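You operate a simulated robot arm through the tools that you are given. There is no shell and no other tool. Be economical: measure what you need, move in short steps, check, and stop when the job is done.

You run a simulated two-armed robot. Do the job below in one go: nothing can be reset, and whatever is moved stays where it is left.

JOB
Put the 4.90 hatch packer from the middle of the hood on the shelf on the middle post and the 5.05 hatch packer on the side shelf on the compactor. Put the blue rag on the middle of the hood away on the top of the press bench. Put the limit switch labelled "1" from the middle of the hood on the shelf of the oil service stand. Take the pin pot and leave it on the corner of the hood over the isolator. Take the wiping pad on the sorting table top and put it away on the top of the steel table by the feed door. Lift the document box lid open. The order is free. Set down upright: limit switch, pin pot, wiping pad.

It is judged by the outcome, as a careful person would: the job done as asked, and still so three seconds after it is handed in. It fails if anything else is knocked over, pushed out of place, dropped, spilled or broken. Lids that push on must go on centred and level and be pressed home; caps that screw on are set level and turned clockwise until they are tight.

ROBOT AND FRAMES
Two 7-joint arms with fingered hands on one trunk, on a base that drives. Base frame: it is fixed to the floor where the robot stands at the start and does not move with it; the origin is under the middle of the robot, x ahead of it, y to its left, z up; the surface under the hand at the start is at about z = 880. Units: mm, degrees, N and s.
The left shoulder is at the start at [70, 157, 1264], the right one opposite. With the tool pointing down near the work surface each hand reaches from about 300 to 900 mm from the robot's upright axis, wherever it stands, measured 20 degrees to its own side. Places, roughly: blue rag (10x7x3 cm) [700, 100, 900]; corner of the hood over the isolator [500, -600, 900]; document box lid [3400, -5000, 1300]; hatch packer [500, -250, 1000]; limit switch [750, 0, 1000]; pin pot (8x8x11 cm) [-900, -1200, 500]; shelf of the oil service stand [-900, 0, 300]; shelf on the middle post (24x15 cm) [-940, -1160, 480]; side shelf (57x24 cm) [3100, -560, 1040]; steel table [4800, -3600, 800]; top of the press bench [3700, 800, 800]; wiping pad (6x5x6 cm) [-1100, -8200, 900]. Payload 5 kg a hand.
The TCP of each hand is the grasp point between the finger pads, 31 mm short of the fingertips. In the tool frame z runs along the fingers and y along their closing line. Largest opening 156 mm; the body of the gripper starts 88 mm behind the TCP. The gripper is a hand of 4 fingers: y runs from the thumb to the fingers, the wrist lies at [0, 0, -249] in the tool frame.
Orientation is that of the tool frame in the base frame, as a unit quaternion [x, y, z, w]. With the fingers straight down and closing along the base's y, the tool's x points along the base's -x, its y along +y and its z along -z.

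CONTROLS
- The arms move only by the tool step_arm. It takes "left_rows", "right_rows" or both (then of equal length, played together; a hand with none holds still); each is a list of rows, each an object of numbers (a shift or turn left out is 0): "tx", "ty", "tz": the shift along the tool's x, y, z in units of 400 mm (1.0 is 400 mm); "ax", "ay", "az": the turn, a rotation vector about the tool's x, y, z in units of 90 degrees (1.0 is 90 degrees). In form: [{"tx": .., "ty": .., "tz": .., "ax": .., "ay": .., "az": ..}, ...]. A call has 1 to 8 rows; each row is the pose to reach, as a shift and turn from the pose commanded when the call began, along the tool's axes at that moment. A call with a number of a shift or a turn outside -1 to 1 is refused whole. A row lasts 0.2 s, in which the tool goes at most 50 mm and 8.6 degrees; a call with a longer step from one row to the next is refused whole. Where a pose cannot be reached the arm comes as near as it can. A force on the tool above 40 N (or 10 N above the force at the start of the call, whichever is more), or a blocked arm, ends the call early, and 0.2 s more pass. In this call time passes only in rows, and 0.2 s behind the last. The reply holds the time, the measured pose of the TCP, the force on the tool along the base axes, the opening and the grip force, in the units named above and with some noise, with the torque about the TCP (base axes, N m) and any sound that the robot's microphone picked up, and new pictures: "views" is both (left out), scene, wrist or none (wrist: the cameras of the hands that moved).
- Cameras (640 x 400 px; columns grow to the right, rows downward): "scene" is now at [63.2, -72.1, 1475.4]; the picture's right is [-0.93, -0.38, 0.00], its down [-0.31, 0.77, -0.56] and it looks along [0.21, -0.52, -0.83] (base axes); focal length 214 px, centre (320, 200). "left" rides on the left gripper at [-72, 2, -111] in its tool frame; the picture's right is [-0.02, -1.00, 0.00], its down [0.84, -0.02, -0.54] and it looks along [0.54, -0.01, 0.84] (tool axes); focal length 234 px, centre (320, 200). "right" rides on the right gripper at [72, 2, -111] in its tool frame; the picture's right is [-0.02, 1.00, 0.00], its down [-0.84, -0.02, -0.54] and it looks along [-0.54, -0.01, 0.84] (tool axes); focal length 234 px, centre (320, 200). There is no depth. A picture from a camera that has moved, and an enlarged one, comes with that camera's place and axes in the base frame and with its lens. The place of the scene camera against the robot may be out by one fixed shift of up to 25 mm in any direction.
- raise_lower(by): slides the trunk up (or, below 0, down) by that many mm; the arms and the scene camera ride with it, the base frame stays. It gives what a move gives, with no picture.
- base_move(legs): drives the robot by 1 to 6 legs, each [ahead, turn to the left] in mm and degrees, along the robot's own axes; the way and the turn of a leg run together, so that a leg with both is an arc; at most 1500 mm and 180 degrees a leg. The arms and the cameras ride along, it lands a little off, and it stops where it bumps. It gives what a move gives, and a new picture of the scene camera.
- finger_targets(finger1, finger2, finger3, thumb_bend, hand): sets how far each is bent, from 0 (flat) to 100 (curled in); at 30 the hand is open as for a grip, at 70 the pads meet at the TCP. One left out holds its place. A second passes; each finger stops where it meets its share of the squeeze, and holds until it gets a number again. It is the only way to open and close the hand. It gives what a move gives, with no picture; readings hold the bend of each and the force on the fingers (four entries, about 0 where the hand has none), thumb and palm.
- head_to(pan, tilt): turns the head with the scene camera to pan (to the left, within 86 degrees either way) and tilt (down, from -29 to 69), counted from straight ahead of the robot. It gives what a move gives, and a new picture of the scene camera.
- inspect(camera, box): a new picture of the part [left, top, right, bottom] of that camera's present view, enlarged. The clock stands still meanwhile.
- job_done(): hands the job in; it is judged then, once.

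Work in short steps. Places have to be worked out from the pictures, the camera data and where the tool is seen: move nearer, look again, correct. Check each grasp and each placing, and mend what went wrong. You have 196 turns and 260 pictures in all, those below and enlarged ones among them. Open the grippers and draw the arms clear of the work before you hand the job in, unless the task says otherwise; then end with one line.

The tools are called after ">>>" by a JSON object that holds its "api" and its "payload". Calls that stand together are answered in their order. step_arm: Moves the arms, as the interface text tells. Its arguments: {"type":"object","properties":{"left_rows":{"type":"array"},"right_rows":{"type":"array"},"views":{"type":"string","enum":["both","scene","wrist","none"]}},"required":[]} The other tools are called the same way: raise_lower (by) slides the trunk up or down; finger_targets (finger1, finger2, finger3, thumb_bend, hand) moves the fingers one by one; base_move (legs) drives the base; head_to (pan, tilt) turns the head that bears the scene camera; inspect (camera, box) takes an enlarged picture of a part of a camera's view; job_done () hands the job in.

At the start:

```text
clock: 0.0
left_position: [576.2, 89.7, 1106.5]
left_ee_rot: [0.0, 1.0, 0.0, 0.0]
left_ft_force: [0.1, 0.5, 0.3]
left_ft_torque: [-0.01, 0.0, 0.02]
left_width: 156.2
left_gripper_force: 0.1
left_shape: jaw
left_bend: [30.0, 30.0, 30.0, 30.0]
left_finger forces: [0.0, 0.0, 0.1, 0.1, 0.0, 0.1]
right_position: [500.8, -360.7, 1145.7]
right_ee_rot: [0.0, 1.0, 0.0, -0.001]
right_ft_force: [0.4, -0.4, 0.2]
right_ft_torque: [-0.03, 0.0, -0.03]
right_width: 155.9
right_gripper_force: 0.1
right_shape: jaw
right_bend: [30.0, 30.0, 30.0, 30.0]
right_finger forces: [0.1, 0.0, 0.0, 0.0, 0.0, 0.0]
trunk travel left (down, up): [-650.0, 290.0]
robot x, y, heading: [1.7, 1.9, -0.1]
head pan, tilt: [-68.0, 56.2]
```

scene: 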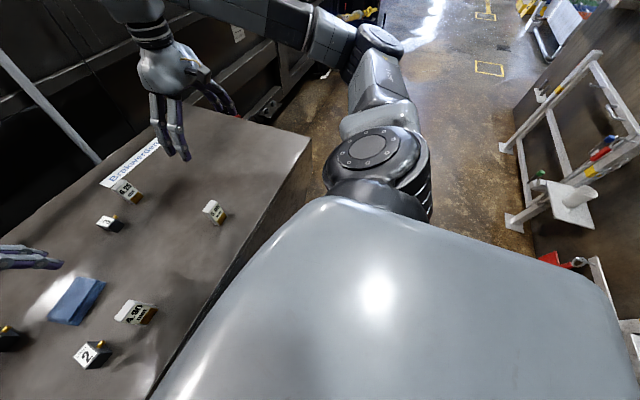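
right: 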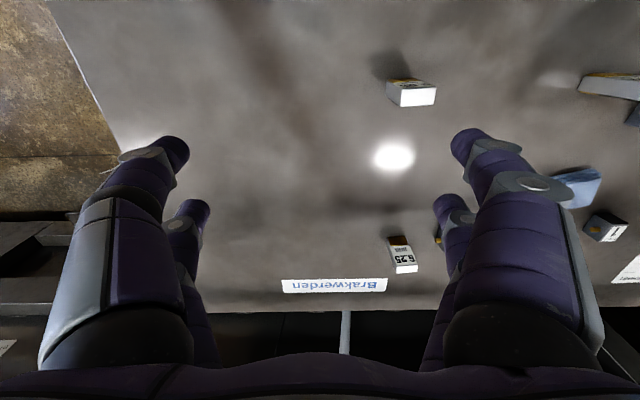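
left: 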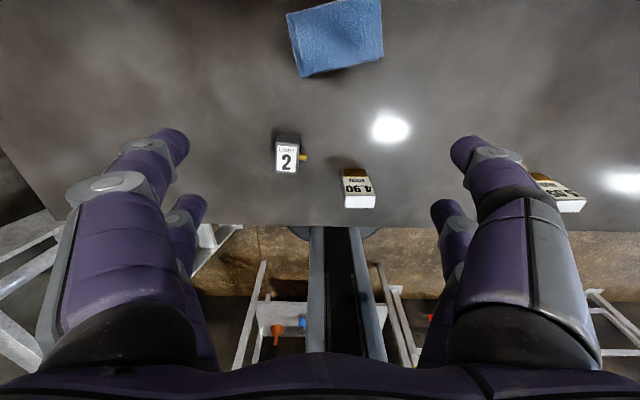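

The pictures show the hood with several packers and switches on it. I turn the head ahead and down for a full view of the hood.

>>> {"api": "head_to", "payload": {"pan": 0, "tilt": 50}}

>>> {"api": "head_to", "payload": {"pan": -40, "tilt": 50}}

```text
clock: 1.4
left_position: [577.5, 90.7, 1106.3]
left_ee_rot: [0.0, 1.0, 0.0, 0.001]
left_ft_force: [-0.7, -0.4, 0.9]
left_ft_torque: [-0.02, 0.02, 0.01]
left_width: 155.9
left_gripper_force: 0.0
left_shape: jaw
left_bend: [30.0, 30.0, 30.0, 30.0]
left_finger forces: [0.0, 0.0, 0.0, 0.0, 0.0, 0.1]
right_position: [500.8, -360.6, 1144.9]
right_ee_rot: [0.0, 1.0, 0.0, 0.0]
right_ft_force: [-0.6, -0.4, 0.8]
right_ft_torque: [-0.02, 0.0, -0.01]
right_width: 155.7
right_gripper_force: 0.0
right_shape: jaw
right_bend: [30.0, 30.0, 30.0, 30.0]
right_finger forces: [0.0, 0.1, 0.0, 0.0, 0.0, 0.1]
trunk travel left (down, up): [-650.0, 290.0]
robot x, y, heading: [-0.1, 1.6, -0.1]
head pan, tilt: [0.0, 50.0]
camera scene: at [113.6, -6.6, 1483.4], right [0.0, -1.0, 0.0], down [-0.77, 0.0, -0.64], along [0.64, 0.0, -0.77], focal length 214 px, centre (320, 200)
```

scene: 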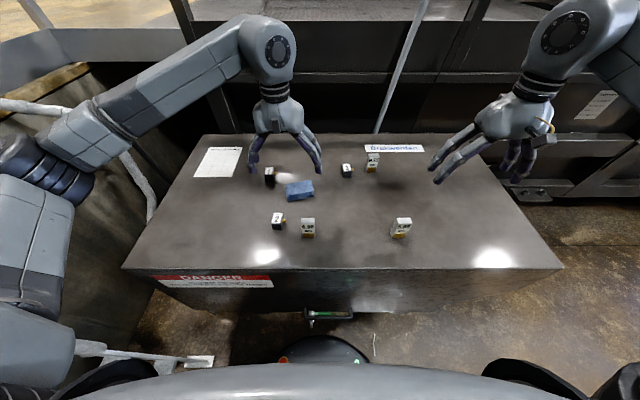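

```text
clock: 2.5
left_position: [578.0, 91.2, 1107.2]
left_ee_rot: [0.001, 1.0, 0.0, 0.0]
left_ft_force: [0.0, 0.2, -0.4]
left_ft_torque: [0.01, 0.02, -0.01]
left_width: 156.3
left_gripper_force: 0.1
left_shape: jaw
left_bend: [30.0, 30.0, 30.0, 30.0]
left_finger forces: [0.1, 0.0, 0.0, 0.1, 0.0, 0.1]
right_position: [499.6, -361.1, 1144.2]
right_ee_rot: [0.0, 1.0, -0.001, 0.0]
right_ft_force: [-0.4, 0.3, -0.4]
right_ft_torque: [0.01, -0.02, 0.0]
right_width: 156.1
right_gripper_force: 0.1
right_shape: jaw
right_bend: [30.0, 30.0, 30.0, 30.0]
right_finger forces: [0.0, 0.0, 0.1, 0.0, 0.0, 0.1]
trunk travel left (down, up): [-650.0, 290.0]
robot x, y, heading: [-1.1, -3.5, 0.1]
head pan, tilt: [-40.0, 50.0]
camera scene: at [95.7, -55.9, 1483.4], right [-0.64, -0.77, 0.0], down [-0.59, 0.49, -0.64], along [0.49, -0.41, -0.77], focal length 214 px, centre (320, 200)
```

scene: 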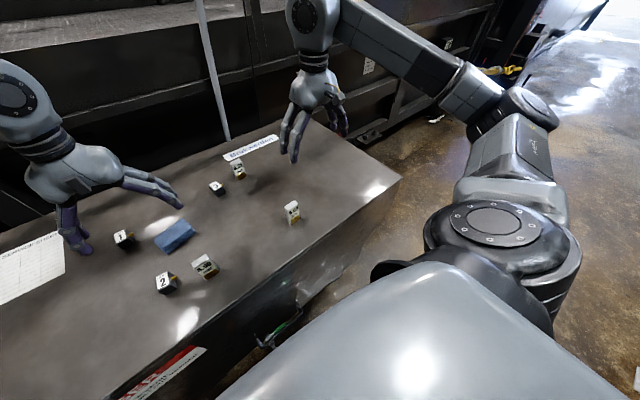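

I enlarge the labels to tell the packers and switches apart.

>>> {"api": "inspect", "payload": {"camera": "scene", "box": [100, 140, 310, 300]}}

>>> {"api": "inspect", "payload": {"camera": "right", "box": [360, 40, 640, 290]}}

>>> {"api": "inspect", "payload": {"camera": "left", "box": [240, 100, 640, 240]}}

```text
2.50 times, centred on (205, 220) of scene
camera zoom: at [95.7, -55.9, 1483.4], right [-0.64, -0.77, 0.0], down [-0.59, 0.49, -0.64], along [0.49, -0.41, -0.77], focal length 536 px, centre (608, 150)
```

zoom: 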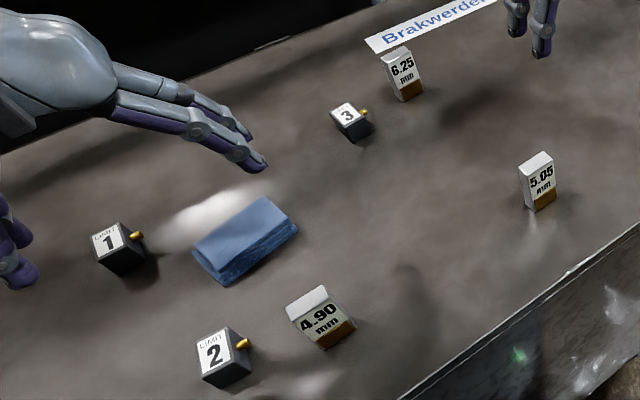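

```text
1.60 times, centred on (500, 165) of right
camera zoom: at [428.1, -360.4, 1255.3], right [0.02, 1.0, 0.0], down [0.84, -0.02, 0.54], along [0.54, -0.01, -0.84], focal length 375 px, centre (32, 256)
```

zoom: 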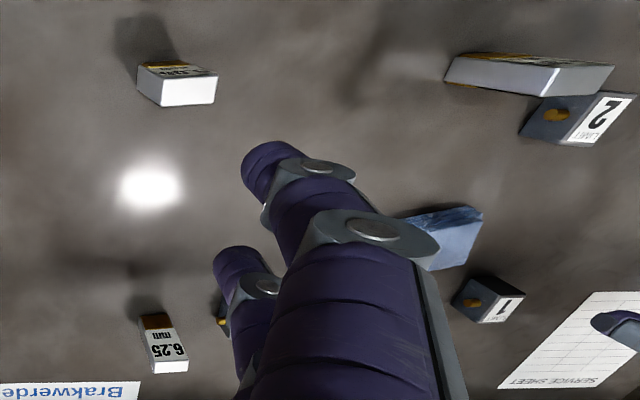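

```text
1.60 times, centred on (440, 170) of left
camera zoom: at [649.3, 92.1, 1218.7], right [0.02, -1.0, 0.0], down [-0.84, -0.02, 0.54], along [-0.54, -0.01, -0.84], focal length 375 px, centre (128, 248)
```

zoom: 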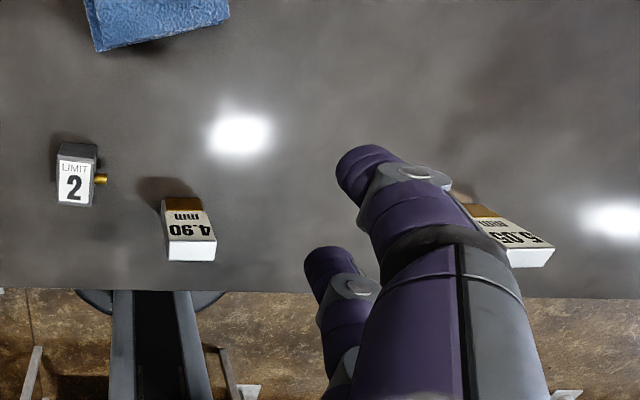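

I want to see how the digits are arranged before grasping, so I enlarge both hands.

>>> {"api": "inspect", "payload": {"camera": "scene", "box": [20, 40, 360, 260]}}

>>> {"api": "finger_targets", "payload": {"hand": "left", "finger1": 70, "finger2": 70, "finger3": 70, "thumb_bend": 70}}

>>> {"api": "inspect", "payload": {"camera": "left", "box": [0, 0, 640, 400]}}

```text
1.82 times, centred on (190, 150) of scene
camera zoom: at [95.7, -55.9, 1483.4], right [-0.64, -0.77, 0.0], down [-0.59, 0.49, -0.64], along [0.49, -0.41, -0.77], focal length 390 px, centre (556, 291)
```

zoom: 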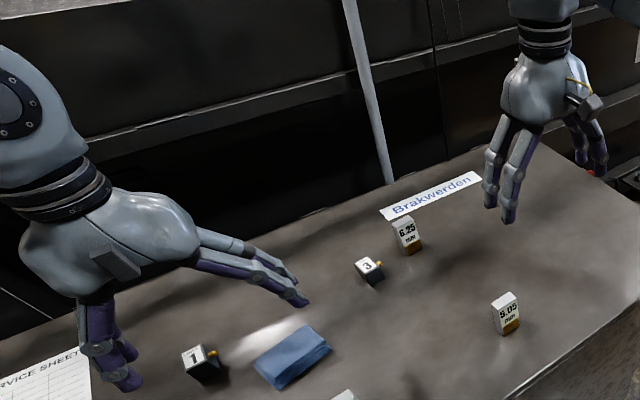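

```text
clock: 3.5
left_position: [576.9, 90.4, 1106.2]
left_ee_rot: [-0.001, 1.0, 0.0, 0.0]
left_ft_force: [-0.8, -0.1, -0.5]
left_ft_torque: [0.0, 0.01, -0.02]
left_width: 4.9
left_gripper_force: 0.0
left_shape: fingers
left_bend: [70.0, 70.0, 70.0, 70.0]
left_finger forces: [0.0, 0.0, 0.0, 0.1, 0.0, 0.1]
right_position: [500.2, -361.7, 1144.3]
right_ee_rot: [-0.001, 1.0, 0.0, 0.0]
right_ft_force: [0.4, 0.6, -0.8]
right_ft_torque: [-0.01, -0.02, -0.01]
right_width: 155.7
right_gripper_force: 0.0
right_shape: jaw
right_bend: [30.0, 30.0, 30.0, 30.0]
right_finger forces: [0.1, 0.0, 0.0, 0.0, 0.0, 0.0]
trunk travel left (down, up): [-650.0, 290.0]
robot x, y, heading: [1.5, -2.9, -0.1]
head pan, tilt: [-40.0, 50.0]
```

```text
1.00 times, centred on (320, 200) of left (not enlarged: the box is as wide or as high as the picture)
camera zoom: at [649.3, 92.2, 1218.7], right [0.02, -1.0, 0.0], down [-0.84, -0.02, 0.54], along [-0.54, -0.01, -0.84], focal length 234 px, centre (320, 200)
```

zoom: 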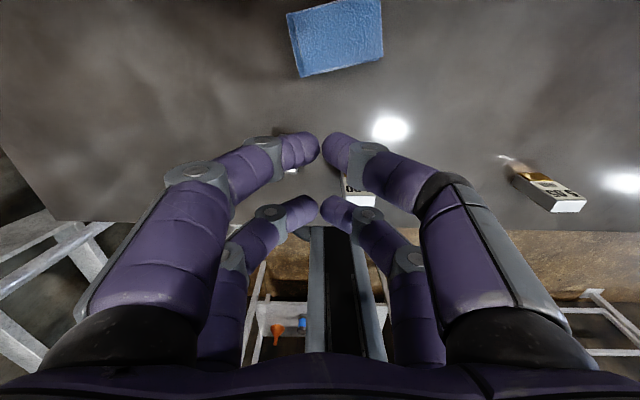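

The hand has two digit pairs, about 46 mm apart along tool x. I open the left hand, move it over switch 1 (about [730, 200]) and start turning the right hand so it closes along base x for the packers.

>>> {"api": "finger_targets", "payload": {"hand": "left", "finger1": 45, "finger2": 45, "finger3": 45, "thumb_bend": 45}}

>>> {"api": "step_arm", "payload": {"left_rows": [{"tx": -0.09, "ty": 0.07}, {"tx": -0.18, "ty": 0.14}, {"tx": -0.27, "ty": 0.21}, {"tx": -0.35, "ty": 0.275}, {"tx": -0.35, "ty": 0.275}, {"tx": -0.35, "ty": 0.275}, {"tx": -0.35, "ty": 0.275}, {"tx": -0.35, "ty": 0.275}], "right_rows": [{"az": -0.095}, {"az": -0.19}, {"az": -0.285}, {"az": -0.38}, {"az": -0.475}, {"az": -0.57}, {"az": -0.665}, {"az": -0.76}], "views": "both"}}

```text
clock: 4.5
left_position: [576.9, 91.0, 1107.6]
left_ee_rot: [0.0, 1.0, 0.0, 0.0]
left_ft_force: [-0.4, -0.4, -0.5]
left_ft_torque: [-0.01, 0.0, 0.03]
left_width: 100.2
left_gripper_force: 0.0
left_shape: fingers
left_bend: [45.0, 45.0, 45.0, 45.0]
left_finger forces: [0.0, 0.0, 0.0, 0.1, 0.0, 0.0]
right_position: [500.0, -360.7, 1144.6]
right_ee_rot: [0.0, 1.0, 0.0, 0.0]
right_ft_force: [0.3, -0.9, -0.8]
right_ft_torque: [-0.02, 0.03, 0.0]
right_width: 155.9
right_gripper_force: 0.0
right_shape: jaw
right_bend: [30.0, 30.0, 30.0, 30.0]
right_finger forces: [0.0, 0.0, 0.1, 0.1, 0.0, 0.0]
trunk travel left (down, up): [-650.0, 290.0]
robot x, y, heading: [1.5, 0.1, 0.3]
head pan, tilt: [-40.0, 50.0]
```

```text
clock: 6.3
left_position: [716.4, 200.2, 1106.8]
left_ee_rot: [-0.001, 1.0, 0.0, 0.0]
left_ft_force: [1.1, -0.5, 0.3]
left_ft_torque: [0.0, -0.01, -0.01]
left_width: 100.6
left_gripper_force: 0.0
left_shape: fingers
left_bend: [45.0, 45.0, 45.0, 45.0]
left_finger forces: [0.0, 0.1, 0.1, 0.0, 0.0, 0.0]
right_position: [499.7, -360.7, 1145.9]
right_ee_rot: [-0.562, 0.827, -0.001, 0.0]
right_ft_force: [0.6, 0.0, -0.3]
right_ft_torque: [0.01, 0.01, 0.01]
right_width: 155.9
right_gripper_force: 0.0
right_shape: jaw
right_bend: [30.0, 30.0, 30.0, 30.0]
right_finger forces: [0.1, 0.1, 0.0, 0.0, 0.0, 0.1]
trunk travel left (down, up): [-650.0, 290.0]
robot x, y, heading: [0.6, 1.5, 0.1]
head pan, tilt: [-40.0, 50.0]
camera scene: at [95.4, -56.2, 1483.5], right [-0.64, -0.77, 0.0], down [-0.59, 0.49, -0.64], along [0.49, -0.41, -0.77], focal length 214 px, centre (320, 200)
camera right: at [472.0, -428.8, 1255.5], right [-0.92, 0.39, 0.0], down [0.33, 0.77, 0.54], along [0.21, 0.5, -0.84], focal length 234 px, centre (320, 200)
camera left: at [789.0, 201.8, 1218.8], right [0.02, -1.0, 0.0], down [-0.84, -0.02, 0.54], along [-0.54, -0.01, -0.84], focal length 234 px, centre (320, 200)
```

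scene: 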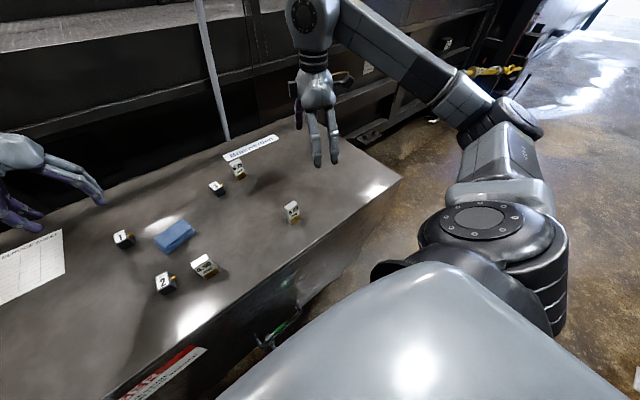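
right: 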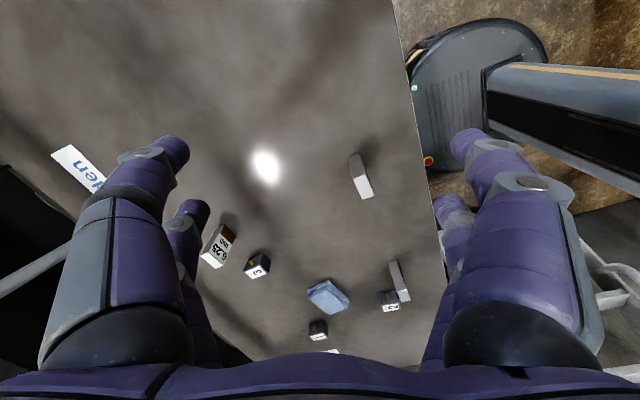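
left: 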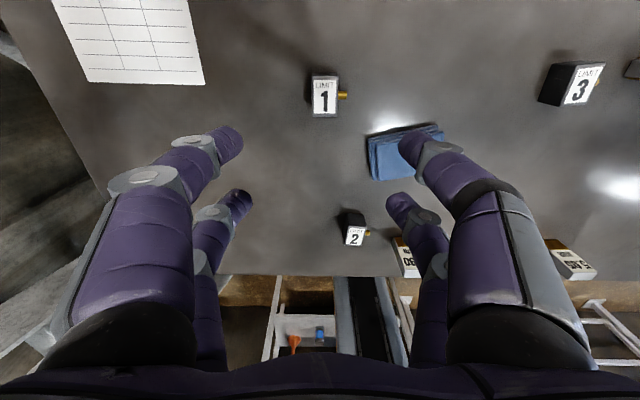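

Switch 1 is at about [740, 197]. I lower the left hand part way, finish the right hand's turn and carry it towards the 4.90 packer.

>>> {"api": "step_arm", "payload": {"left_rows": [{"tx": -0.02, "tz": 0.08}, {"tx": -0.04, "tz": 0.16}, {"tx": -0.06, "ty": -0.0075, "tz": 0.24}, {"tx": -0.06, "ty": -0.0075, "tz": 0.27}, {"tx": -0.06, "ty": -0.0075, "tz": 0.27}, {"tx": -0.06, "ty": -0.0075, "tz": 0.27}, {"tx": -0.06, "ty": -0.0075, "tz": 0.27}, {"tx": -0.06, "ty": -0.0075, "tz": 0.27}], "right_rows": [{"tx": -0.107, "ty": 0.05, "tz": 0.02, "az": -0.03}, {"tx": -0.213, "ty": 0.1, "tz": 0.04, "az": -0.06}, {"tx": -0.32, "ty": 0.15, "tz": 0.06, "az": -0.09}, {"tx": -0.427, "ty": 0.2, "tz": 0.08, "az": -0.12}, {"tx": -0.533, "ty": 0.25, "tz": 0.1, "az": -0.15}, {"tx": -0.64, "ty": 0.3, "tz": 0.13, "az": -0.18}, {"tx": -0.747, "ty": 0.35, "tz": 0.16, "az": -0.21}, {"tx": -0.853, "ty": 0.4, "tz": 0.2, "az": -0.24}], "views": "both"}}

```text
clock: 8.1
left_position: [740.7, 199.6, 998.0]
left_ee_rot: [0.0, 1.0, -0.001, 0.0]
left_ft_force: [0.1, -0.1, -0.5]
left_ft_torque: [-0.03, 0.01, 0.02]
left_width: 100.5
left_gripper_force: 0.0
left_shape: fingers
left_bend: [45.0, 45.0, 45.0, 45.0]
left_finger forces: [0.0, 0.0, 0.0, 0.0, 0.1, 0.0]
right_position: [474.7, 16.9, 1063.8]
right_ee_rot: [-0.707, 0.707, -0.001, -0.001]
right_ft_force: [0.1, -0.2, -0.1]
right_ft_torque: [-0.07, 0.04, -0.01]
right_width: 155.9
right_gripper_force: 0.0
right_shape: jaw
right_bend: [30.0, 30.0, 30.0, 30.0]
right_finger forces: [0.1, 0.0, 0.0, 0.1, 0.0, 0.1]
trunk travel left (down, up): [-650.0, 290.0]
robot x, y, heading: [-2.4, 0.3, 0.2]
head pan, tilt: [-40.0, 50.0]
camera scene: at [96.2, -53.2, 1483.5], right [-0.64, -0.77, 0.0], down [-0.59, 0.49, -0.64], along [0.49, -0.41, -0.77], focal length 214 px, centre (320, 200)
camera right: at [473.6, -56.1, 1174.6], right [-1.0, 0.02, 0.0], down [0.02, 0.84, 0.54], along [0.01, 0.54, -0.84], focal length 234 px, centre (320, 200)
camera left: at [812.9, 202.0, 1109.4], right [0.02, -1.0, 0.0], down [-0.84, -0.02, 0.55], along [-0.55, -0.02, -0.84], focal length 234 px, centre (320, 200)
```

scene: 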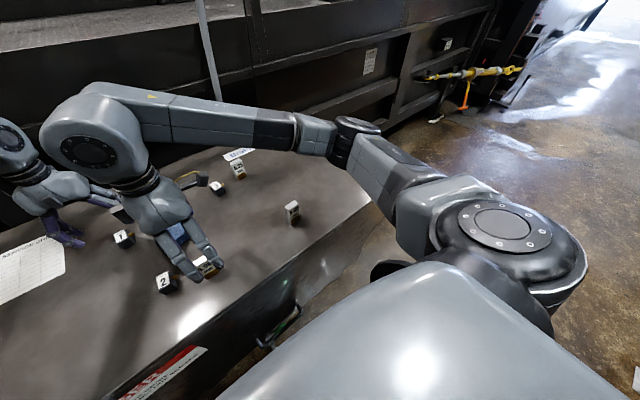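
right: 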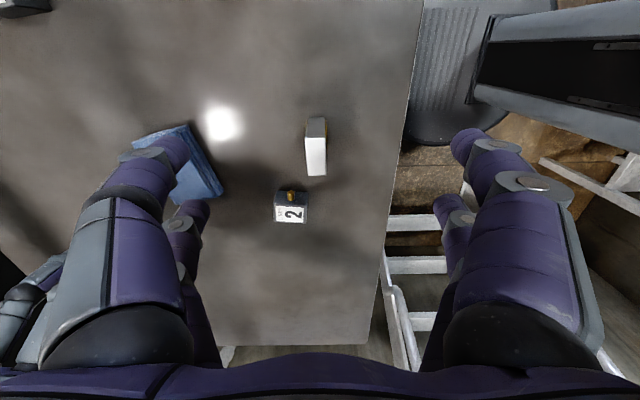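
left: 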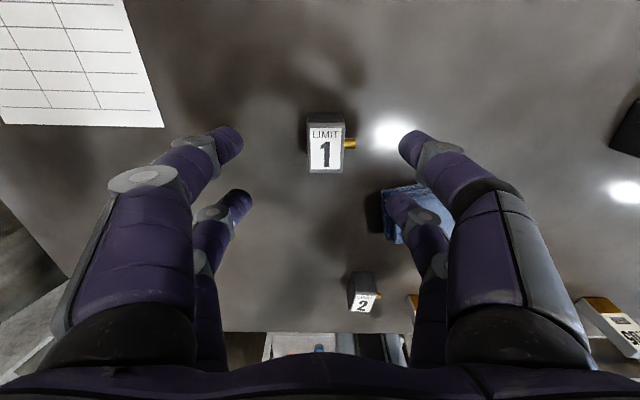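

The left view gives the switch top at [741, 194, 919] and the right view puts the 4.90 packer at about [478, 37] with its top near 945. I narrow the right hand a little, then lower both.

>>> {"api": "finger_targets", "payload": {"hand": "right", "finger1": 45, "finger2": 45, "finger3": 45, "thumb_bend": 45}}

>>> {"api": "step_arm", "payload": {"left_rows": [{"tz": 0.05, "ty": -0.0125}, {"tz": 0.1, "ty": -0.0125}, {"tz": 0.15, "ty": -0.0125}, {"tz": 0.19, "ty": -0.0125}, {"tz": 0.2075, "ty": -0.0125}], "right_rows": [{"tx": -0.05, "ty": -0.0075, "tz": 0.05}, {"tx": -0.05, "ty": -0.0075, "tz": 0.15}, {"tx": -0.05, "ty": -0.0075, "tz": 0.24}, {"tx": -0.05, "ty": -0.0075, "tz": 0.3}, {"tx": -0.05, "ty": -0.0075, "tz": 0.335}], "views": "wrist"}}

```text
clock: 9.1
left_position: [740.5, 198.4, 998.5]
left_ee_rot: [0.0, 1.0, 0.0, 0.0]
left_ft_force: [0.0, 1.1, -0.3]
left_ft_torque: [-0.02, -0.04, 0.02]
left_width: 100.4
left_gripper_force: 0.2
left_shape: fingers
left_bend: [45.0, 45.0, 45.0, 45.0]
left_finger forces: [0.0, 0.0, 0.1, 0.1, 0.0, 0.0]
right_position: [476.5, 15.5, 1063.7]
right_ee_rot: [0.707, -0.707, 0.0, 0.0]
right_ft_force: [-0.5, 0.6, -0.3]
right_ft_torque: [-0.04, -0.01, 0.0]
right_width: 101.8
right_gripper_force: 0.0
right_shape: fingers
right_bend: [45.0, 45.0, 45.0, 45.0]
right_finger forces: [0.0, 0.1, 0.0, 0.1, 0.0, 0.1]
trunk travel left (down, up): [-650.0, 290.0]
robot x, y, heading: [0.8, 2.2, -0.1]
head pan, tilt: [-40.0, 50.0]
```

```text
clock: 10.3
left_position: [741.1, 193.3, 917.8]
left_ee_rot: [0.0, 1.0, -0.001, 0.002]
left_ft_force: [2.6, 1.3, 11.3]
left_ft_torque: [0.03, 0.1, 0.02]
left_width: 101.6
left_gripper_force: 4.9
left_shape: fingers
left_bend: [45.0, 45.0, 45.0, 45.0]
left_finger forces: [1.1, 4.2, 5.3, 0.1, 0.0, 0.0]
right_position: [479.0, 34.7, 932.0]
right_ee_rot: [0.707, -0.707, 0.0, -0.001]
right_ft_force: [0.0, 0.4, 0.3]
right_ft_torque: [0.0, -0.03, 0.0]
right_width: 101.4
right_gripper_force: 0.1
right_shape: fingers
right_bend: [45.0, 45.0, 45.0, 45.0]
right_finger forces: [0.0, 0.0, 0.1, 0.0, 0.0, 0.1]
trunk travel left (down, up): [-650.0, 290.0]
robot x, y, heading: [3.4, 2.1, 0.0]
head pan, tilt: [-40.0, 50.0]
camera right: at [476.9, -39.0, 1042.9], right [-1.0, 0.02, 0.0], down [0.02, 0.84, 0.55], along [0.01, 0.55, -0.84], focal length 234 px, centre (320, 200)
camera left: at [813.2, 194.0, 1030.7], right [0.02, -1.0, 0.0], down [-0.84, -0.02, 0.54], along [-0.54, -0.01, -0.84], focal length 234 px, centre (320, 200)
```

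right: 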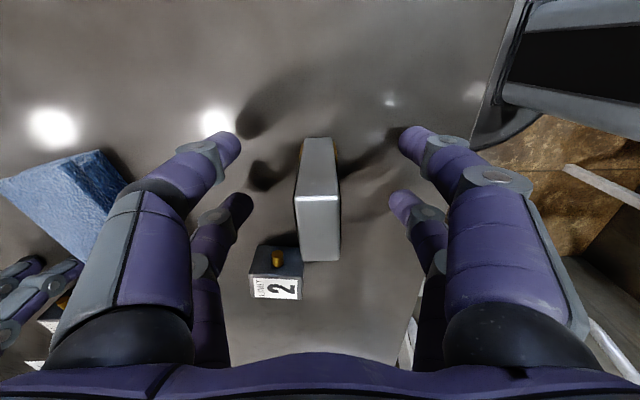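
left: 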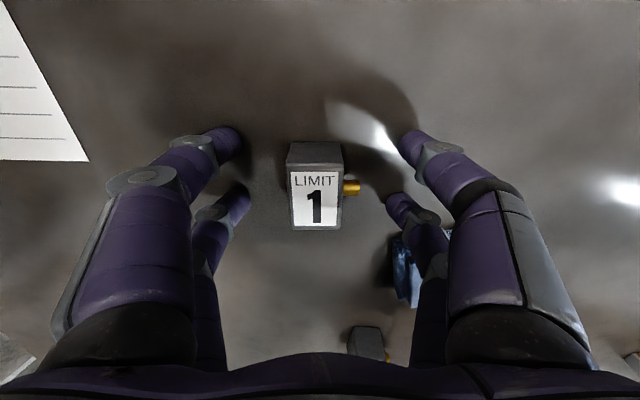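

The left fingertips touch the hood (surface about 885), so I lift that hand 5 mm. I nudge the right hand 7 mm in y and 8 mm down, then close both.

>>> {"api": "step_arm", "payload": {"left_rows": [{"tz": -0.012}, {"tz": -0.012}], "right_rows": [{"tx": -0.018, "tz": 0.01}, {"tx": -0.018, "tz": 0.02}], "views": "none"}}

>>> {"api": "finger_targets", "payload": {"hand": "left", "finger1": 70, "finger2": 70, "finger3": 70, "thumb_bend": 70}}

>>> {"api": "finger_targets", "payload": {"hand": "right", "finger1": 70, "finger2": 70, "finger3": 70, "thumb_bend": 70}}

>>> {"api": "step_arm", "payload": {"left_rows": [{"tz": -0.03}, {"tz": -0.1}], "right_rows": [{"tz": -0.03}, {"tz": -0.1}], "views": "wrist"}}

```text
clock: 10.9
left_position: [742.4, 192.6, 921.3]
left_ee_rot: [0.0, 1.0, 0.0, 0.0]
left_ft_force: [1.0, 0.1, -0.5]
left_ft_torque: [0.03, 0.01, 0.01]
left_width: 101.1
left_gripper_force: 0.1
left_shape: fingers
left_bend: [45.0, 45.0, 45.0, 45.0]
left_finger forces: [0.0, 0.1, 0.1, 0.0, 0.0, 0.0]
right_position: [480.0, 42.8, 923.1]
right_ee_rot: [-0.707, 0.707, 0.0, 0.0]
right_ft_force: [0.7, 0.5, -0.7]
right_ft_torque: [0.04, 0.0, 0.01]
right_width: 101.8
right_gripper_force: 0.0
right_shape: fingers
right_bend: [45.0, 45.0, 45.0, 45.0]
right_finger forces: [0.1, 0.0, 0.0, 0.1, 0.0, 0.1]
trunk travel left (down, up): [-650.0, 290.0]
robot x, y, heading: [2.8, -0.7, -0.1]
head pan, tilt: [-40.0, 50.0]
```

```text
clock: 11.9
left_position: [741.6, 193.3, 919.9]
left_ee_rot: [0.0, 1.0, 0.0, 0.0]
left_ft_force: [-0.4, 0.5, -0.1]
left_ft_torque: [0.04, -0.03, -0.02]
left_width: 21.3
left_gripper_force: 15.2
left_shape: fingers
left_bend: [65.0, 63.0, 63.0, 68.0]
left_finger forces: [4.8, 7.3, 7.0, 0.0, 9.8, 0.0]
right_position: [480.5, 42.8, 923.7]
right_ee_rot: [0.707, -0.707, 0.0, 0.0]
right_ft_force: [-0.3, 0.5, 0.3]
right_ft_torque: [0.0, 0.01, 0.02]
right_width: 101.4
right_gripper_force: 0.1
right_shape: fingers
right_bend: [45.0, 45.0, 45.0, 45.0]
right_finger forces: [0.0, 0.1, 0.0, 0.0, 0.1, 0.1]
trunk travel left (down, up): [-650.0, 290.0]
robot x, y, heading: [-1.0, 0.6, -0.3]
head pan, tilt: [-40.0, 50.0]
```

```text
clock: 12.9
left_position: [742.4, 192.9, 920.6]
left_ee_rot: [0.0, 1.0, 0.0, 0.001]
left_ft_force: [0.1, -0.1, -0.1]
left_ft_torque: [0.01, -0.01, -0.02]
left_width: 21.6
left_gripper_force: 14.8
left_shape: fingers
left_bend: [65.0, 63.0, 63.0, 68.0]
left_finger forces: [4.8, 7.3, 7.0, 0.0, 9.9, 0.0]
right_position: [480.6, 42.5, 923.7]
right_ee_rot: [-0.707, 0.708, 0.0, 0.001]
right_ft_force: [-0.7, -0.2, 0.0]
right_ft_torque: [0.01, 0.01, -0.01]
right_width: 23.7
right_gripper_force: 6.9
right_shape: fingers
right_bend: [64.0, 70.0, 70.0, 67.0]
right_finger forces: [6.5, 0.1, 0.0, 0.1, 6.7, 0.1]
trunk travel left (down, up): [-650.0, 290.0]
robot x, y, heading: [1.5, 1.3, -0.0]
head pan, tilt: [-40.0, 50.0]
```

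```text
clock: 13.5
left_position: [741.6, 193.2, 961.2]
left_ee_rot: [0.0, 1.0, 0.0, -0.001]
left_ft_force: [-0.8, -0.1, -1.6]
left_ft_torque: [0.0, -0.02, 0.0]
left_width: 21.3
left_gripper_force: 14.3
left_shape: fingers
left_bend: [65.0, 63.0, 63.0, 68.0]
left_finger forces: [4.8, 7.3, 7.0, 0.0, 9.8, 0.0]
right_position: [479.0, 41.8, 962.8]
right_ee_rot: [0.707, -0.707, 0.0, 0.0]
right_ft_force: [-0.4, -1.2, -2.1]
right_ft_torque: [0.01, -0.02, -0.01]
right_width: 23.5
right_gripper_force: 6.6
right_shape: fingers
right_bend: [64.0, 70.0, 70.0, 67.0]
right_finger forces: [6.5, 0.5, 0.4, 0.1, 6.6, 0.1]
trunk travel left (down, up): [-650.0, 290.0]
robot x, y, heading: [1.9, -0.5, 0.1]
head pan, tilt: [-40.0, 50.0]
camera right: at [476.6, -31.0, 1073.1], right [-1.0, 0.02, 0.0], down [0.02, 0.84, 0.54], along [0.01, 0.54, -0.84], focal length 234 px, centre (320, 200)
camera left: at [813.2, 194.9, 1072.5], right [0.02, -1.0, 0.0], down [-0.84, -0.02, 0.54], along [-0.54, -0.01, -0.84], focal length 234 px, centre (320, 200)
```

right: 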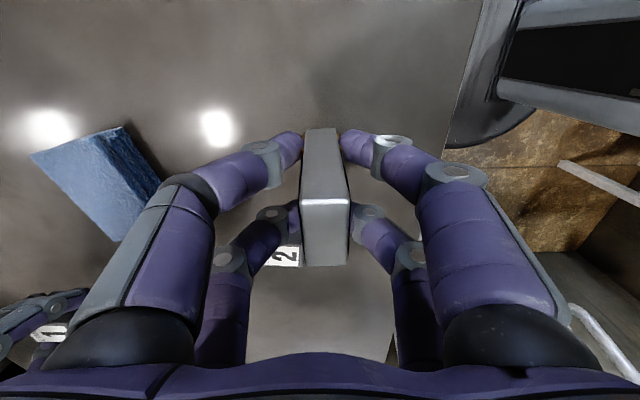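
left: 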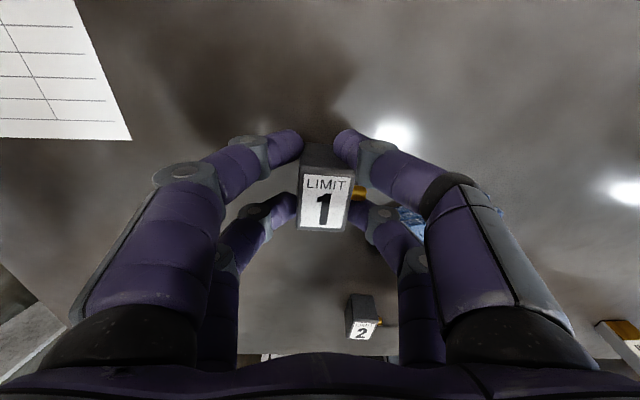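

Both objects are lifted. The right hand's second digit pair isn't touching, so I bend fingers 2 and 3 further to make the hold firmer.

>>> {"api": "finger_targets", "payload": {"hand": "right", "finger2": 80, "finger3": 80}}

>>> {"api": "step_arm", "payload": {"left_rows": [{"tz": -0.12}, {"tz": -0.24}, {"tz": -0.35}, {"tz": -0.45}], "right_rows": [{"tz": -0.12}, {"tz": -0.24}, {"tz": -0.35}, {"tz": -0.45}], "views": "wrist"}}

```text
clock: 14.5
left_position: [742.1, 192.8, 960.3]
left_ee_rot: [0.0, 1.0, 0.0, 0.0]
left_ft_force: [0.4, -0.3, -0.3]
left_ft_torque: [-0.01, 0.02, 0.0]
left_width: 21.5
left_gripper_force: 14.3
left_shape: fingers
left_bend: [65.0, 63.0, 63.0, 68.0]
left_finger forces: [4.8, 7.3, 7.1, 0.0, 9.8, 0.0]
right_position: [479.7, 42.4, 962.1]
right_ee_rot: [-0.707, 0.707, 0.0, -0.001]
right_ft_force: [-0.2, -0.2, -1.6]
right_ft_torque: [0.01, 0.01, -0.01]
right_width: 23.0
right_gripper_force: 6.4
right_shape: fingers
right_bend: [64.0, 73.0, 73.0, 67.0]
right_finger forces: [6.6, 0.1, 0.0, 0.0, 6.5, 0.0]
trunk travel left (down, up): [-650.0, 290.0]
robot x, y, heading: [-0.0, -0.0, -0.2]
head pan, tilt: [-40.0, 50.0]
```

```text
clock: 15.5
left_position: [740.4, 192.0, 1142.7]
left_ee_rot: [0.0, 1.0, 0.001, -0.001]
left_ft_force: [-0.7, -0.5, -1.8]
left_ft_torque: [-0.01, -0.05, 0.02]
left_width: 21.4
left_gripper_force: 15.1
left_shape: fingers
left_bend: [65.0, 63.0, 63.0, 68.0]
left_finger forces: [4.9, 7.3, 7.1, 0.0, 9.8, 0.0]
right_position: [478.2, 43.3, 1142.9]
right_ee_rot: [-0.707, 0.707, 0.0, 0.001]
right_ft_force: [-0.6, -1.1, -2.0]
right_ft_torque: [0.01, -0.07, -0.01]
right_width: 23.5
right_gripper_force: 6.4
right_shape: fingers
right_bend: [64.0, 73.0, 73.0, 67.0]
right_finger forces: [6.4, 0.1, 0.0, 0.0, 6.4, 0.0]
trunk travel left (down, up): [-650.0, 290.0]
robot x, y, heading: [-0.1, -1.2, 0.1]
head pan, tilt: [-40.0, 50.0]
camera right: at [476.4, -30.0, 1253.9], right [-1.0, 0.02, 0.0], down [0.02, 0.84, 0.54], along [0.01, 0.54, -0.84], focal length 234 px, centre (320, 200)
camera left: at [812.2, 193.5, 1254.5], right [0.02, -1.0, 0.0], down [-0.84, -0.02, 0.54], along [-0.54, -0.01, -0.84], focal length 234 px, centre (320, 200)
```

right: 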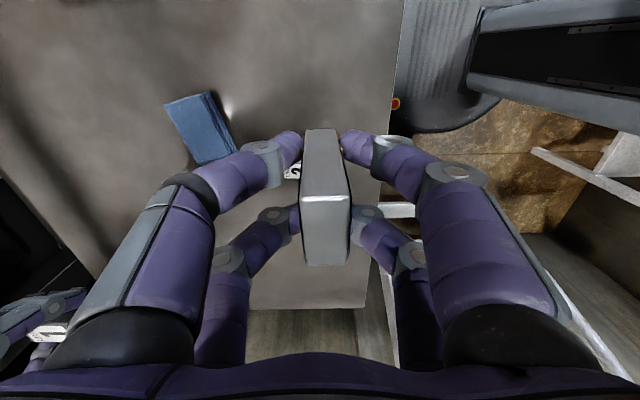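
left: 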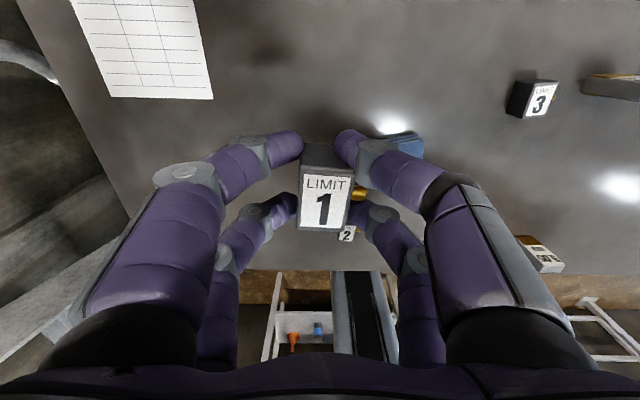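

Both are held well clear of the hood. I draw the hands in and look to both sides before driving.

>>> {"api": "step_arm", "payload": {"left_rows": [{"tx": 0.12}, {"tx": 0.24}, {"tx": 0.36}, {"tx": 0.48}, {"tx": 0.6, "ty": 0.05}, {"tx": 0.7, "ty": 0.1}], "right_rows": [{"tx": 0.12}, {"tx": 0.24}, {"tx": 0.36}, {"tx": 0.48}, {"tx": 0.58, "ty": 0.04}, {"tx": 0.63, "ty": 0.14}], "views": "none"}}

>>> {"api": "head_to", "payload": {"pan": 86, "tilt": 25}}

>>> {"api": "head_to", "payload": {"pan": -86, "tilt": 25}}

```text
refused: row 5 steps farther than a row can; nothing moved
```

```text
clock: 17.5
left_position: [742.5, 193.2, 1139.8]
left_ee_rot: [0.001, 1.0, 0.0, 0.0]
left_ft_force: [-0.4, -0.1, -0.8]
left_ft_torque: [-0.04, 0.03, 0.0]
left_width: 21.3
left_gripper_force: 13.9
left_shape: fingers
left_bend: [65.0, 63.0, 63.0, 68.0]
left_finger forces: [4.8, 7.3, 7.1, 0.0, 9.8, 0.0]
right_position: [481.0, 44.4, 1142.9]
right_ee_rot: [0.707, -0.707, -0.001, 0.0]
right_ft_force: [0.5, 0.4, -1.7]
right_ft_torque: [0.01, -0.01, -0.02]
right_width: 23.4
right_gripper_force: 6.9
right_shape: fingers
right_bend: [64.0, 73.0, 73.0, 67.0]
right_finger forces: [6.5, 0.0, 0.1, 0.1, 6.5, 0.1]
trunk travel left (down, up): [-650.0, 290.0]
robot x, y, heading: [-1.5, -5.3, -0.2]
head pan, tilt: [85.9, 25.0]
camera scene: at [43.6, 85.8, 1520.9], right [1.0, -0.07, 0.0], down [-0.03, -0.42, -0.91], along [0.06, 0.9, -0.42], focal length 214 px, centre (320, 200)
```

scene: 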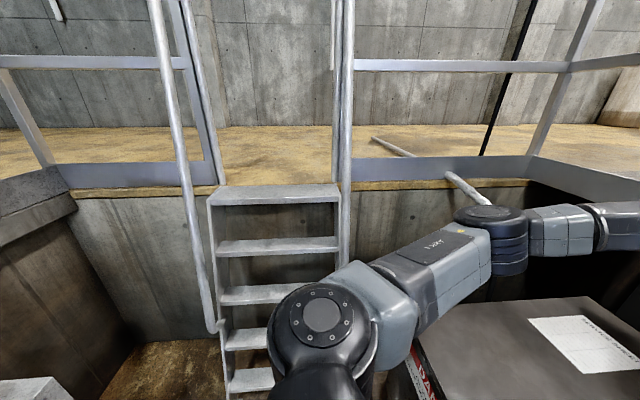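

```text
clock: 20.1
left_position: [742.3, 192.6, 1139.2]
left_ee_rot: [0.0, 1.0, 0.0, 0.001]
left_ft_force: [0.2, -0.5, -1.3]
left_ft_torque: [0.01, 0.0, 0.0]
left_width: 21.2
left_gripper_force: 14.3
left_shape: fingers
left_bend: [65.0, 63.0, 63.0, 68.0]
left_finger forces: [4.7, 7.3, 7.0, 0.1, 9.8, 0.0]
right_position: [480.4, 42.8, 1142.8]
right_ee_rot: [0.707, -0.707, 0.0, 0.0]
right_ft_force: [0.0, -0.6, -2.2]
right_ft_torque: [0.0, -0.03, -0.02]
right_width: 23.6
right_gripper_force: 6.2
right_shape: fingers
right_bend: [64.0, 73.0, 73.0, 67.0]
right_finger forces: [6.3, 0.0, 0.0, 0.0, 6.4, 0.1]
trunk travel left (down, up): [-650.0, 290.0]
robot x, y, heading: [-4.0, -1.8, 0.2]
head pan, tilt: [-85.9, 25.0]
camera scene: at [43.7, -98.0, 1520.9], right [-1.0, -0.07, 0.0], down [-0.03, 0.42, -0.91], along [0.06, -0.9, -0.42], focal length 214 px, centre (320, 200)
```

scene: 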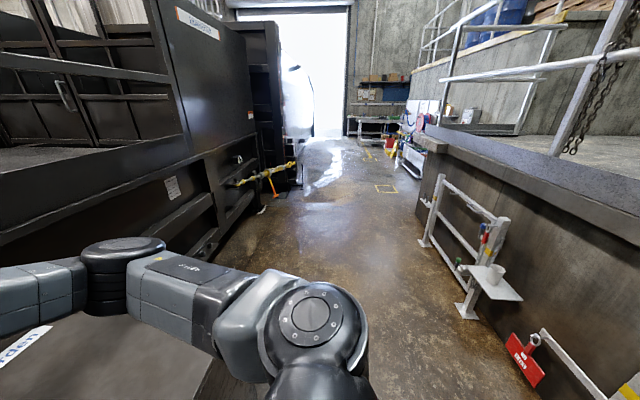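

We stand in an aisle, with the hood ahead and a concrete wall with stands behind. I pull both hands in close in small steps.

>>> {"api": "step_arm", "payload": {"left_rows": [{"tx": 0.085}, {"tx": 0.17}, {"tx": 0.255}, {"tx": 0.34}, {"tx": 0.425, "ty": 0.03}, {"tx": 0.51, "ty": 0.06}, {"tx": 0.6, "ty": 0.08}, {"tx": 0.68, "ty": 0.1}], "right_rows": [{"tx": 0.08}, {"tx": 0.16}, {"tx": 0.24}, {"tx": 0.32}, {"tx": 0.4, "ty": 0.03}, {"tx": 0.48, "ty": 0.06}, {"tx": 0.56, "ty": 0.08}, {"tx": 0.64, "ty": 0.1}], "views": "none"}}

>>> {"api": "head_to", "payload": {"pan": -86, "tilt": 55}}

```text
clock: 21.9
left_position: [467.8, 230.5, 1142.3]
left_ee_rot: [0.0, 1.0, 0.0, 0.001]
left_ft_force: [-0.5, -0.1, -1.3]
left_ft_torque: [0.0, -0.07, -0.03]
left_width: 21.4
left_gripper_force: 15.5
left_shape: fingers
left_bend: [65.0, 63.0, 63.0, 68.0]
left_finger forces: [4.9, 7.3, 7.1, 0.0, 10.1, 0.0]
right_position: [436.9, -216.1, 1143.7]
right_ee_rot: [-0.707, 0.707, 0.0, 0.0]
right_ft_force: [0.0, 0.5, -0.9]
right_ft_torque: [0.02, -0.05, -0.01]
right_width: 23.2
right_gripper_force: 6.2
right_shape: fingers
right_bend: [64.0, 73.0, 73.0, 67.0]
right_finger forces: [6.3, 0.1, 0.0, 0.1, 6.2, 0.1]
trunk travel left (down, up): [-650.0, 290.0]
robot x, y, heading: [0.5, 1.0, -0.4]
head pan, tilt: [-85.9, 25.0]
```

```text
clock: 22.9
left_position: [470.0, 231.9, 1139.4]
left_ee_rot: [0.0, 1.0, 0.0, 0.0]
left_ft_force: [-0.3, -0.1, -1.5]
left_ft_torque: [0.02, -0.02, -0.02]
left_width: 21.5
left_gripper_force: 14.6
left_shape: fingers
left_bend: [65.0, 63.0, 63.0, 68.0]
left_finger forces: [4.9, 7.3, 7.0, 0.0, 10.0, 0.0]
right_position: [440.6, -213.3, 1142.2]
right_ee_rot: [-0.707, 0.707, 0.001, 0.0]
right_ft_force: [0.1, -0.3, -1.5]
right_ft_torque: [0.04, -0.03, 0.0]
right_width: 23.3
right_gripper_force: 6.4
right_shape: fingers
right_bend: [64.0, 73.0, 73.0, 67.0]
right_finger forces: [6.3, 0.1, 0.1, 0.0, 6.4, 0.1]
trunk travel left (down, up): [-650.0, 290.0]
robot x, y, heading: [-2.3, -1.0, 0.0]
head pan, tilt: [-85.9, 55.0]
camera scene: at [41.8, -78.4, 1477.0], right [-1.0, -0.07, 0.0], down [-0.06, 0.82, -0.57], along [0.04, -0.57, -0.82], focal length 214 px, centre (320, 200)
```

scene: 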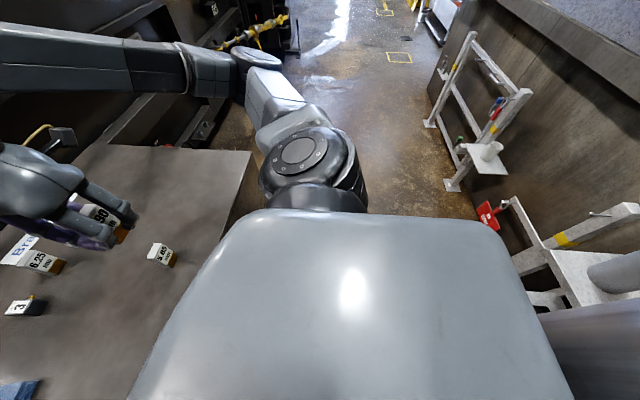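

The space to the right is free at hand height. I turn 90° right in place and look again at the stands.

>>> {"api": "base_move", "payload": {"legs": [[0, -90]]}}

>>> {"api": "head_to", "payload": {"pan": -75, "tilt": 40}}

```text
clock: 27.1
left_position: [223.5, -474.9, 1140.2]
left_ee_rot: [0.713, 0.701, -0.001, 0.0]
left_ft_force: [0.2, -0.5, -0.6]
left_ft_torque: [-0.03, 0.02, -0.03]
left_width: 20.9
left_gripper_force: 14.1
left_shape: fingers
left_bend: [65.0, 63.0, 63.0, 68.0]
left_finger forces: [4.8, 7.2, 6.8, 0.1, 9.3, 0.0]
right_position: [-222.0, -435.3, 1142.2]
right_ee_rot: [0.009, 1.0, 0.0, 0.0]
right_ft_force: [0.5, 0.4, -2.6]
right_ft_torque: [0.03, 0.0, 0.01]
right_width: 23.2
right_gripper_force: 5.7
right_shape: fingers
right_bend: [64.0, 73.0, 73.0, 67.0]
right_finger forces: [5.9, 0.0, 0.0, 0.1, 6.0, 0.0]
trunk travel left (down, up): [-650.0, 290.0]
robot x, y, heading: [-4.8, 1.4, -91.0]
head pan, tilt: [-85.9, 55.0]
camera scene: at [-86.4, -60.6, 1476.9], right [-0.05, 1.0, 0.0], down [0.82, 0.04, -0.57], along [-0.57, -0.03, -0.82], focal length 214 px, centre (320, 200)
```

scene: 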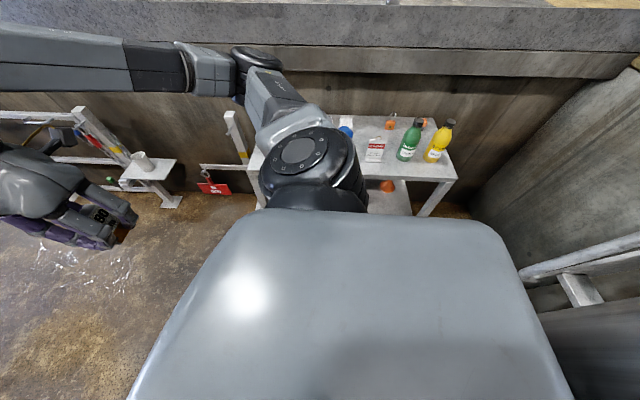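

```text
clock: 27.9
left_position: [223.4, -475.1, 1140.6]
left_ee_rot: [0.714, 0.7, 0.0, 0.0]
left_ft_force: [0.0, 0.7, -1.3]
left_ft_torque: [0.0, 0.01, -0.04]
left_width: 21.2
left_gripper_force: 14.6
left_shape: fingers
left_bend: [65.0, 63.0, 63.0, 68.0]
left_finger forces: [4.8, 7.1, 6.8, 0.0, 9.3, 0.1]
right_position: [-222.4, -435.1, 1143.3]
right_ee_rot: [0.009, 1.0, 0.0, 0.0]
right_ft_force: [0.4, 0.4, -2.4]
right_ft_torque: [0.02, -0.01, -0.01]
right_width: 23.0
right_gripper_force: 6.1
right_shape: fingers
right_bend: [64.0, 73.0, 73.0, 67.0]
right_finger forces: [5.8, 0.0, 0.0, 0.0, 5.9, 0.0]
trunk travel left (down, up): [-650.0, 290.0]
robot x, y, heading: [0.9, 1.8, -90.7]
head pan, tilt: [-75.0, 40.0]
camera scene: at [-97.0, -77.3, 1497.6], right [-0.24, 0.97, 0.0], down [0.62, 0.16, -0.77], along [-0.74, -0.18, -0.64], focal length 214 px, centre (320, 200)
```

scene: 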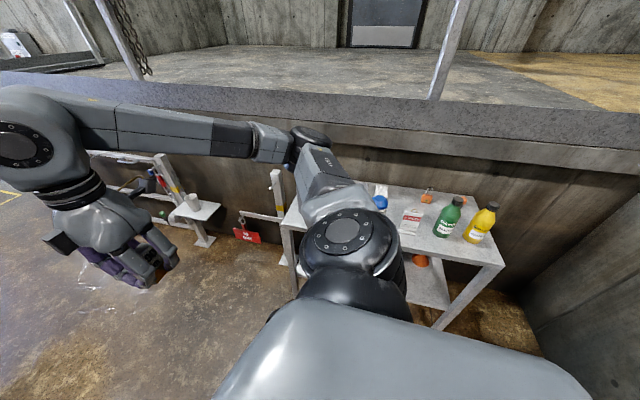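

The oil service stand has bottles on its top and a lower shelf at about z 300. I turn to face it and look down at it.

>>> {"api": "base_move", "payload": {"legs": [[0, -89]]}}

>>> {"api": "head_to", "payload": {"pan": 0, "tilt": 45}}

```text
clock: 32.1
left_position: [-473.3, -226.2, 1140.3]
left_ee_rot: [1.0, -0.007, 0.0, 0.0]
left_ft_force: [0.2, -0.6, -1.0]
left_ft_torque: [0.01, 0.0, 0.0]
left_width: 21.2
left_gripper_force: 13.7
left_shape: fingers
left_bend: [65.0, 63.0, 63.0, 68.0]
left_finger forces: [4.7, 7.1, 6.7, 0.0, 8.6, 0.1]
right_position: [-436.5, 221.5, 1142.9]
right_ee_rot: [0.712, 0.702, 0.0, 0.0]
right_ft_force: [0.7, -0.7, -2.4]
right_ft_torque: [0.01, 0.01, -0.04]
right_width: 22.6
right_gripper_force: 5.8
right_shape: fingers
right_bend: [64.0, 73.0, 73.0, 67.0]
right_finger forces: [5.6, 0.0, 0.0, 0.0, 5.7, 0.0]
trunk travel left (down, up): [-650.0, 290.0]
robot x, y, heading: [3.6, -1.7, 179.0]
head pan, tilt: [-75.0, 40.0]
camera scene: at [-84.8, 76.8, 1497.6], right [0.97, 0.24, 0.0], down [0.16, -0.62, -0.77], along [-0.19, 0.74, -0.64], focal length 214 px, centre (320, 200)
```

scene: 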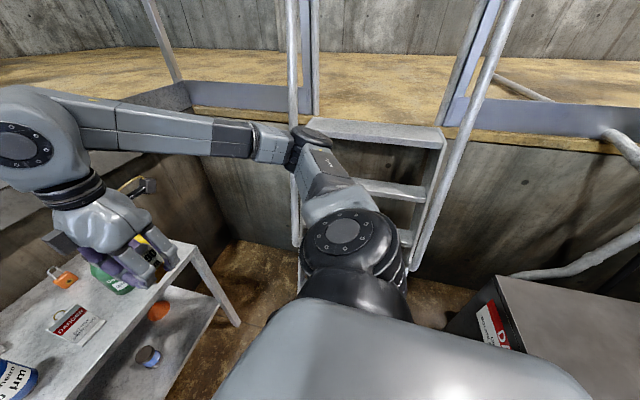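

```text
clock: 33.6
left_position: [-472.9, -225.0, 1140.6]
left_ee_rot: [1.0, -0.007, -0.001, -0.001]
left_ft_force: [0.6, -0.1, -0.6]
left_ft_torque: [-0.03, -0.03, 0.01]
left_width: 21.0
left_gripper_force: 13.4
left_shape: fingers
left_bend: [65.0, 63.0, 63.0, 68.0]
left_finger forces: [4.7, 7.0, 6.8, 0.1, 8.6, 0.1]
right_position: [-437.0, 220.3, 1142.5]
right_ee_rot: [0.713, 0.701, 0.0, 0.001]
right_ft_force: [0.1, 0.3, -2.1]
right_ft_torque: [0.01, 0.0, -0.01]
right_width: 23.1
right_gripper_force: 6.1
right_shape: fingers
right_bend: [64.0, 73.0, 73.0, 67.0]
right_finger forces: [5.6, 0.0, 0.0, 0.0, 5.9, 0.0]
trunk travel left (down, up): [-650.0, 290.0]
robot x, y, heading: [1.2, 0.2, 179.2]
head pan, tilt: [0.0, 45.0]
camera scene: at [-145.3, -4.3, 1490.3], right [0.02, 1.0, 0.0], down [0.71, -0.01, -0.71], along [-0.71, 0.01, -0.71], focal length 214 px, centre (320, 200)
```

scene: 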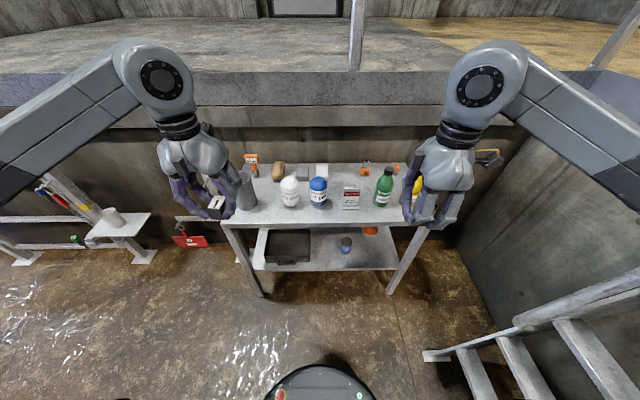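

I lower the trunk partly to see the space above the lower shelf.

>>> {"api": "raise_lower", "payload": {"by": -450}}

>>> {"api": "head_to", "payload": {"pan": 0, "tilt": 38}}

```text
refused: -450 is not a number from -400 to 400
```

```text
clock: 34.3
left_position: [-474.9, -225.7, 1140.5]
left_ee_rot: [1.0, -0.007, 0.0, 0.0]
left_ft_force: [0.9, 0.1, -1.0]
left_ft_torque: [0.02, 0.02, 0.0]
left_width: 21.0
left_gripper_force: 13.6
left_shape: fingers
left_bend: [65.0, 63.0, 63.0, 68.0]
left_finger forces: [4.7, 7.0, 6.7, 0.0, 8.6, 0.0]
right_position: [-435.8, 221.8, 1143.0]
right_ee_rot: [0.713, 0.701, 0.0, 0.0]
right_ft_force: [-0.3, 0.1, -2.6]
right_ft_torque: [0.02, 0.04, -0.03]
right_width: 22.9
right_gripper_force: 5.5
right_shape: fingers
right_bend: [64.0, 73.0, 73.0, 67.0]
right_finger forces: [5.6, 0.0, 0.0, 0.0, 5.9, 0.1]
trunk travel left (down, up): [-650.0, 290.0]
robot x, y, heading: [0.5, -4.3, 179.2]
head pan, tilt: [0.0, 38.0]
camera scene: at [-150.3, -4.3, 1500.5], right [0.02, 1.0, 0.0], down [0.62, -0.01, -0.79], along [-0.79, 0.01, -0.62], focal length 214 px, centre (320, 200)
```

scene: 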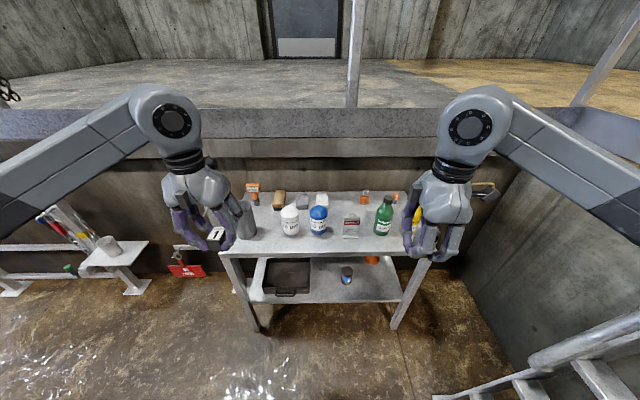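

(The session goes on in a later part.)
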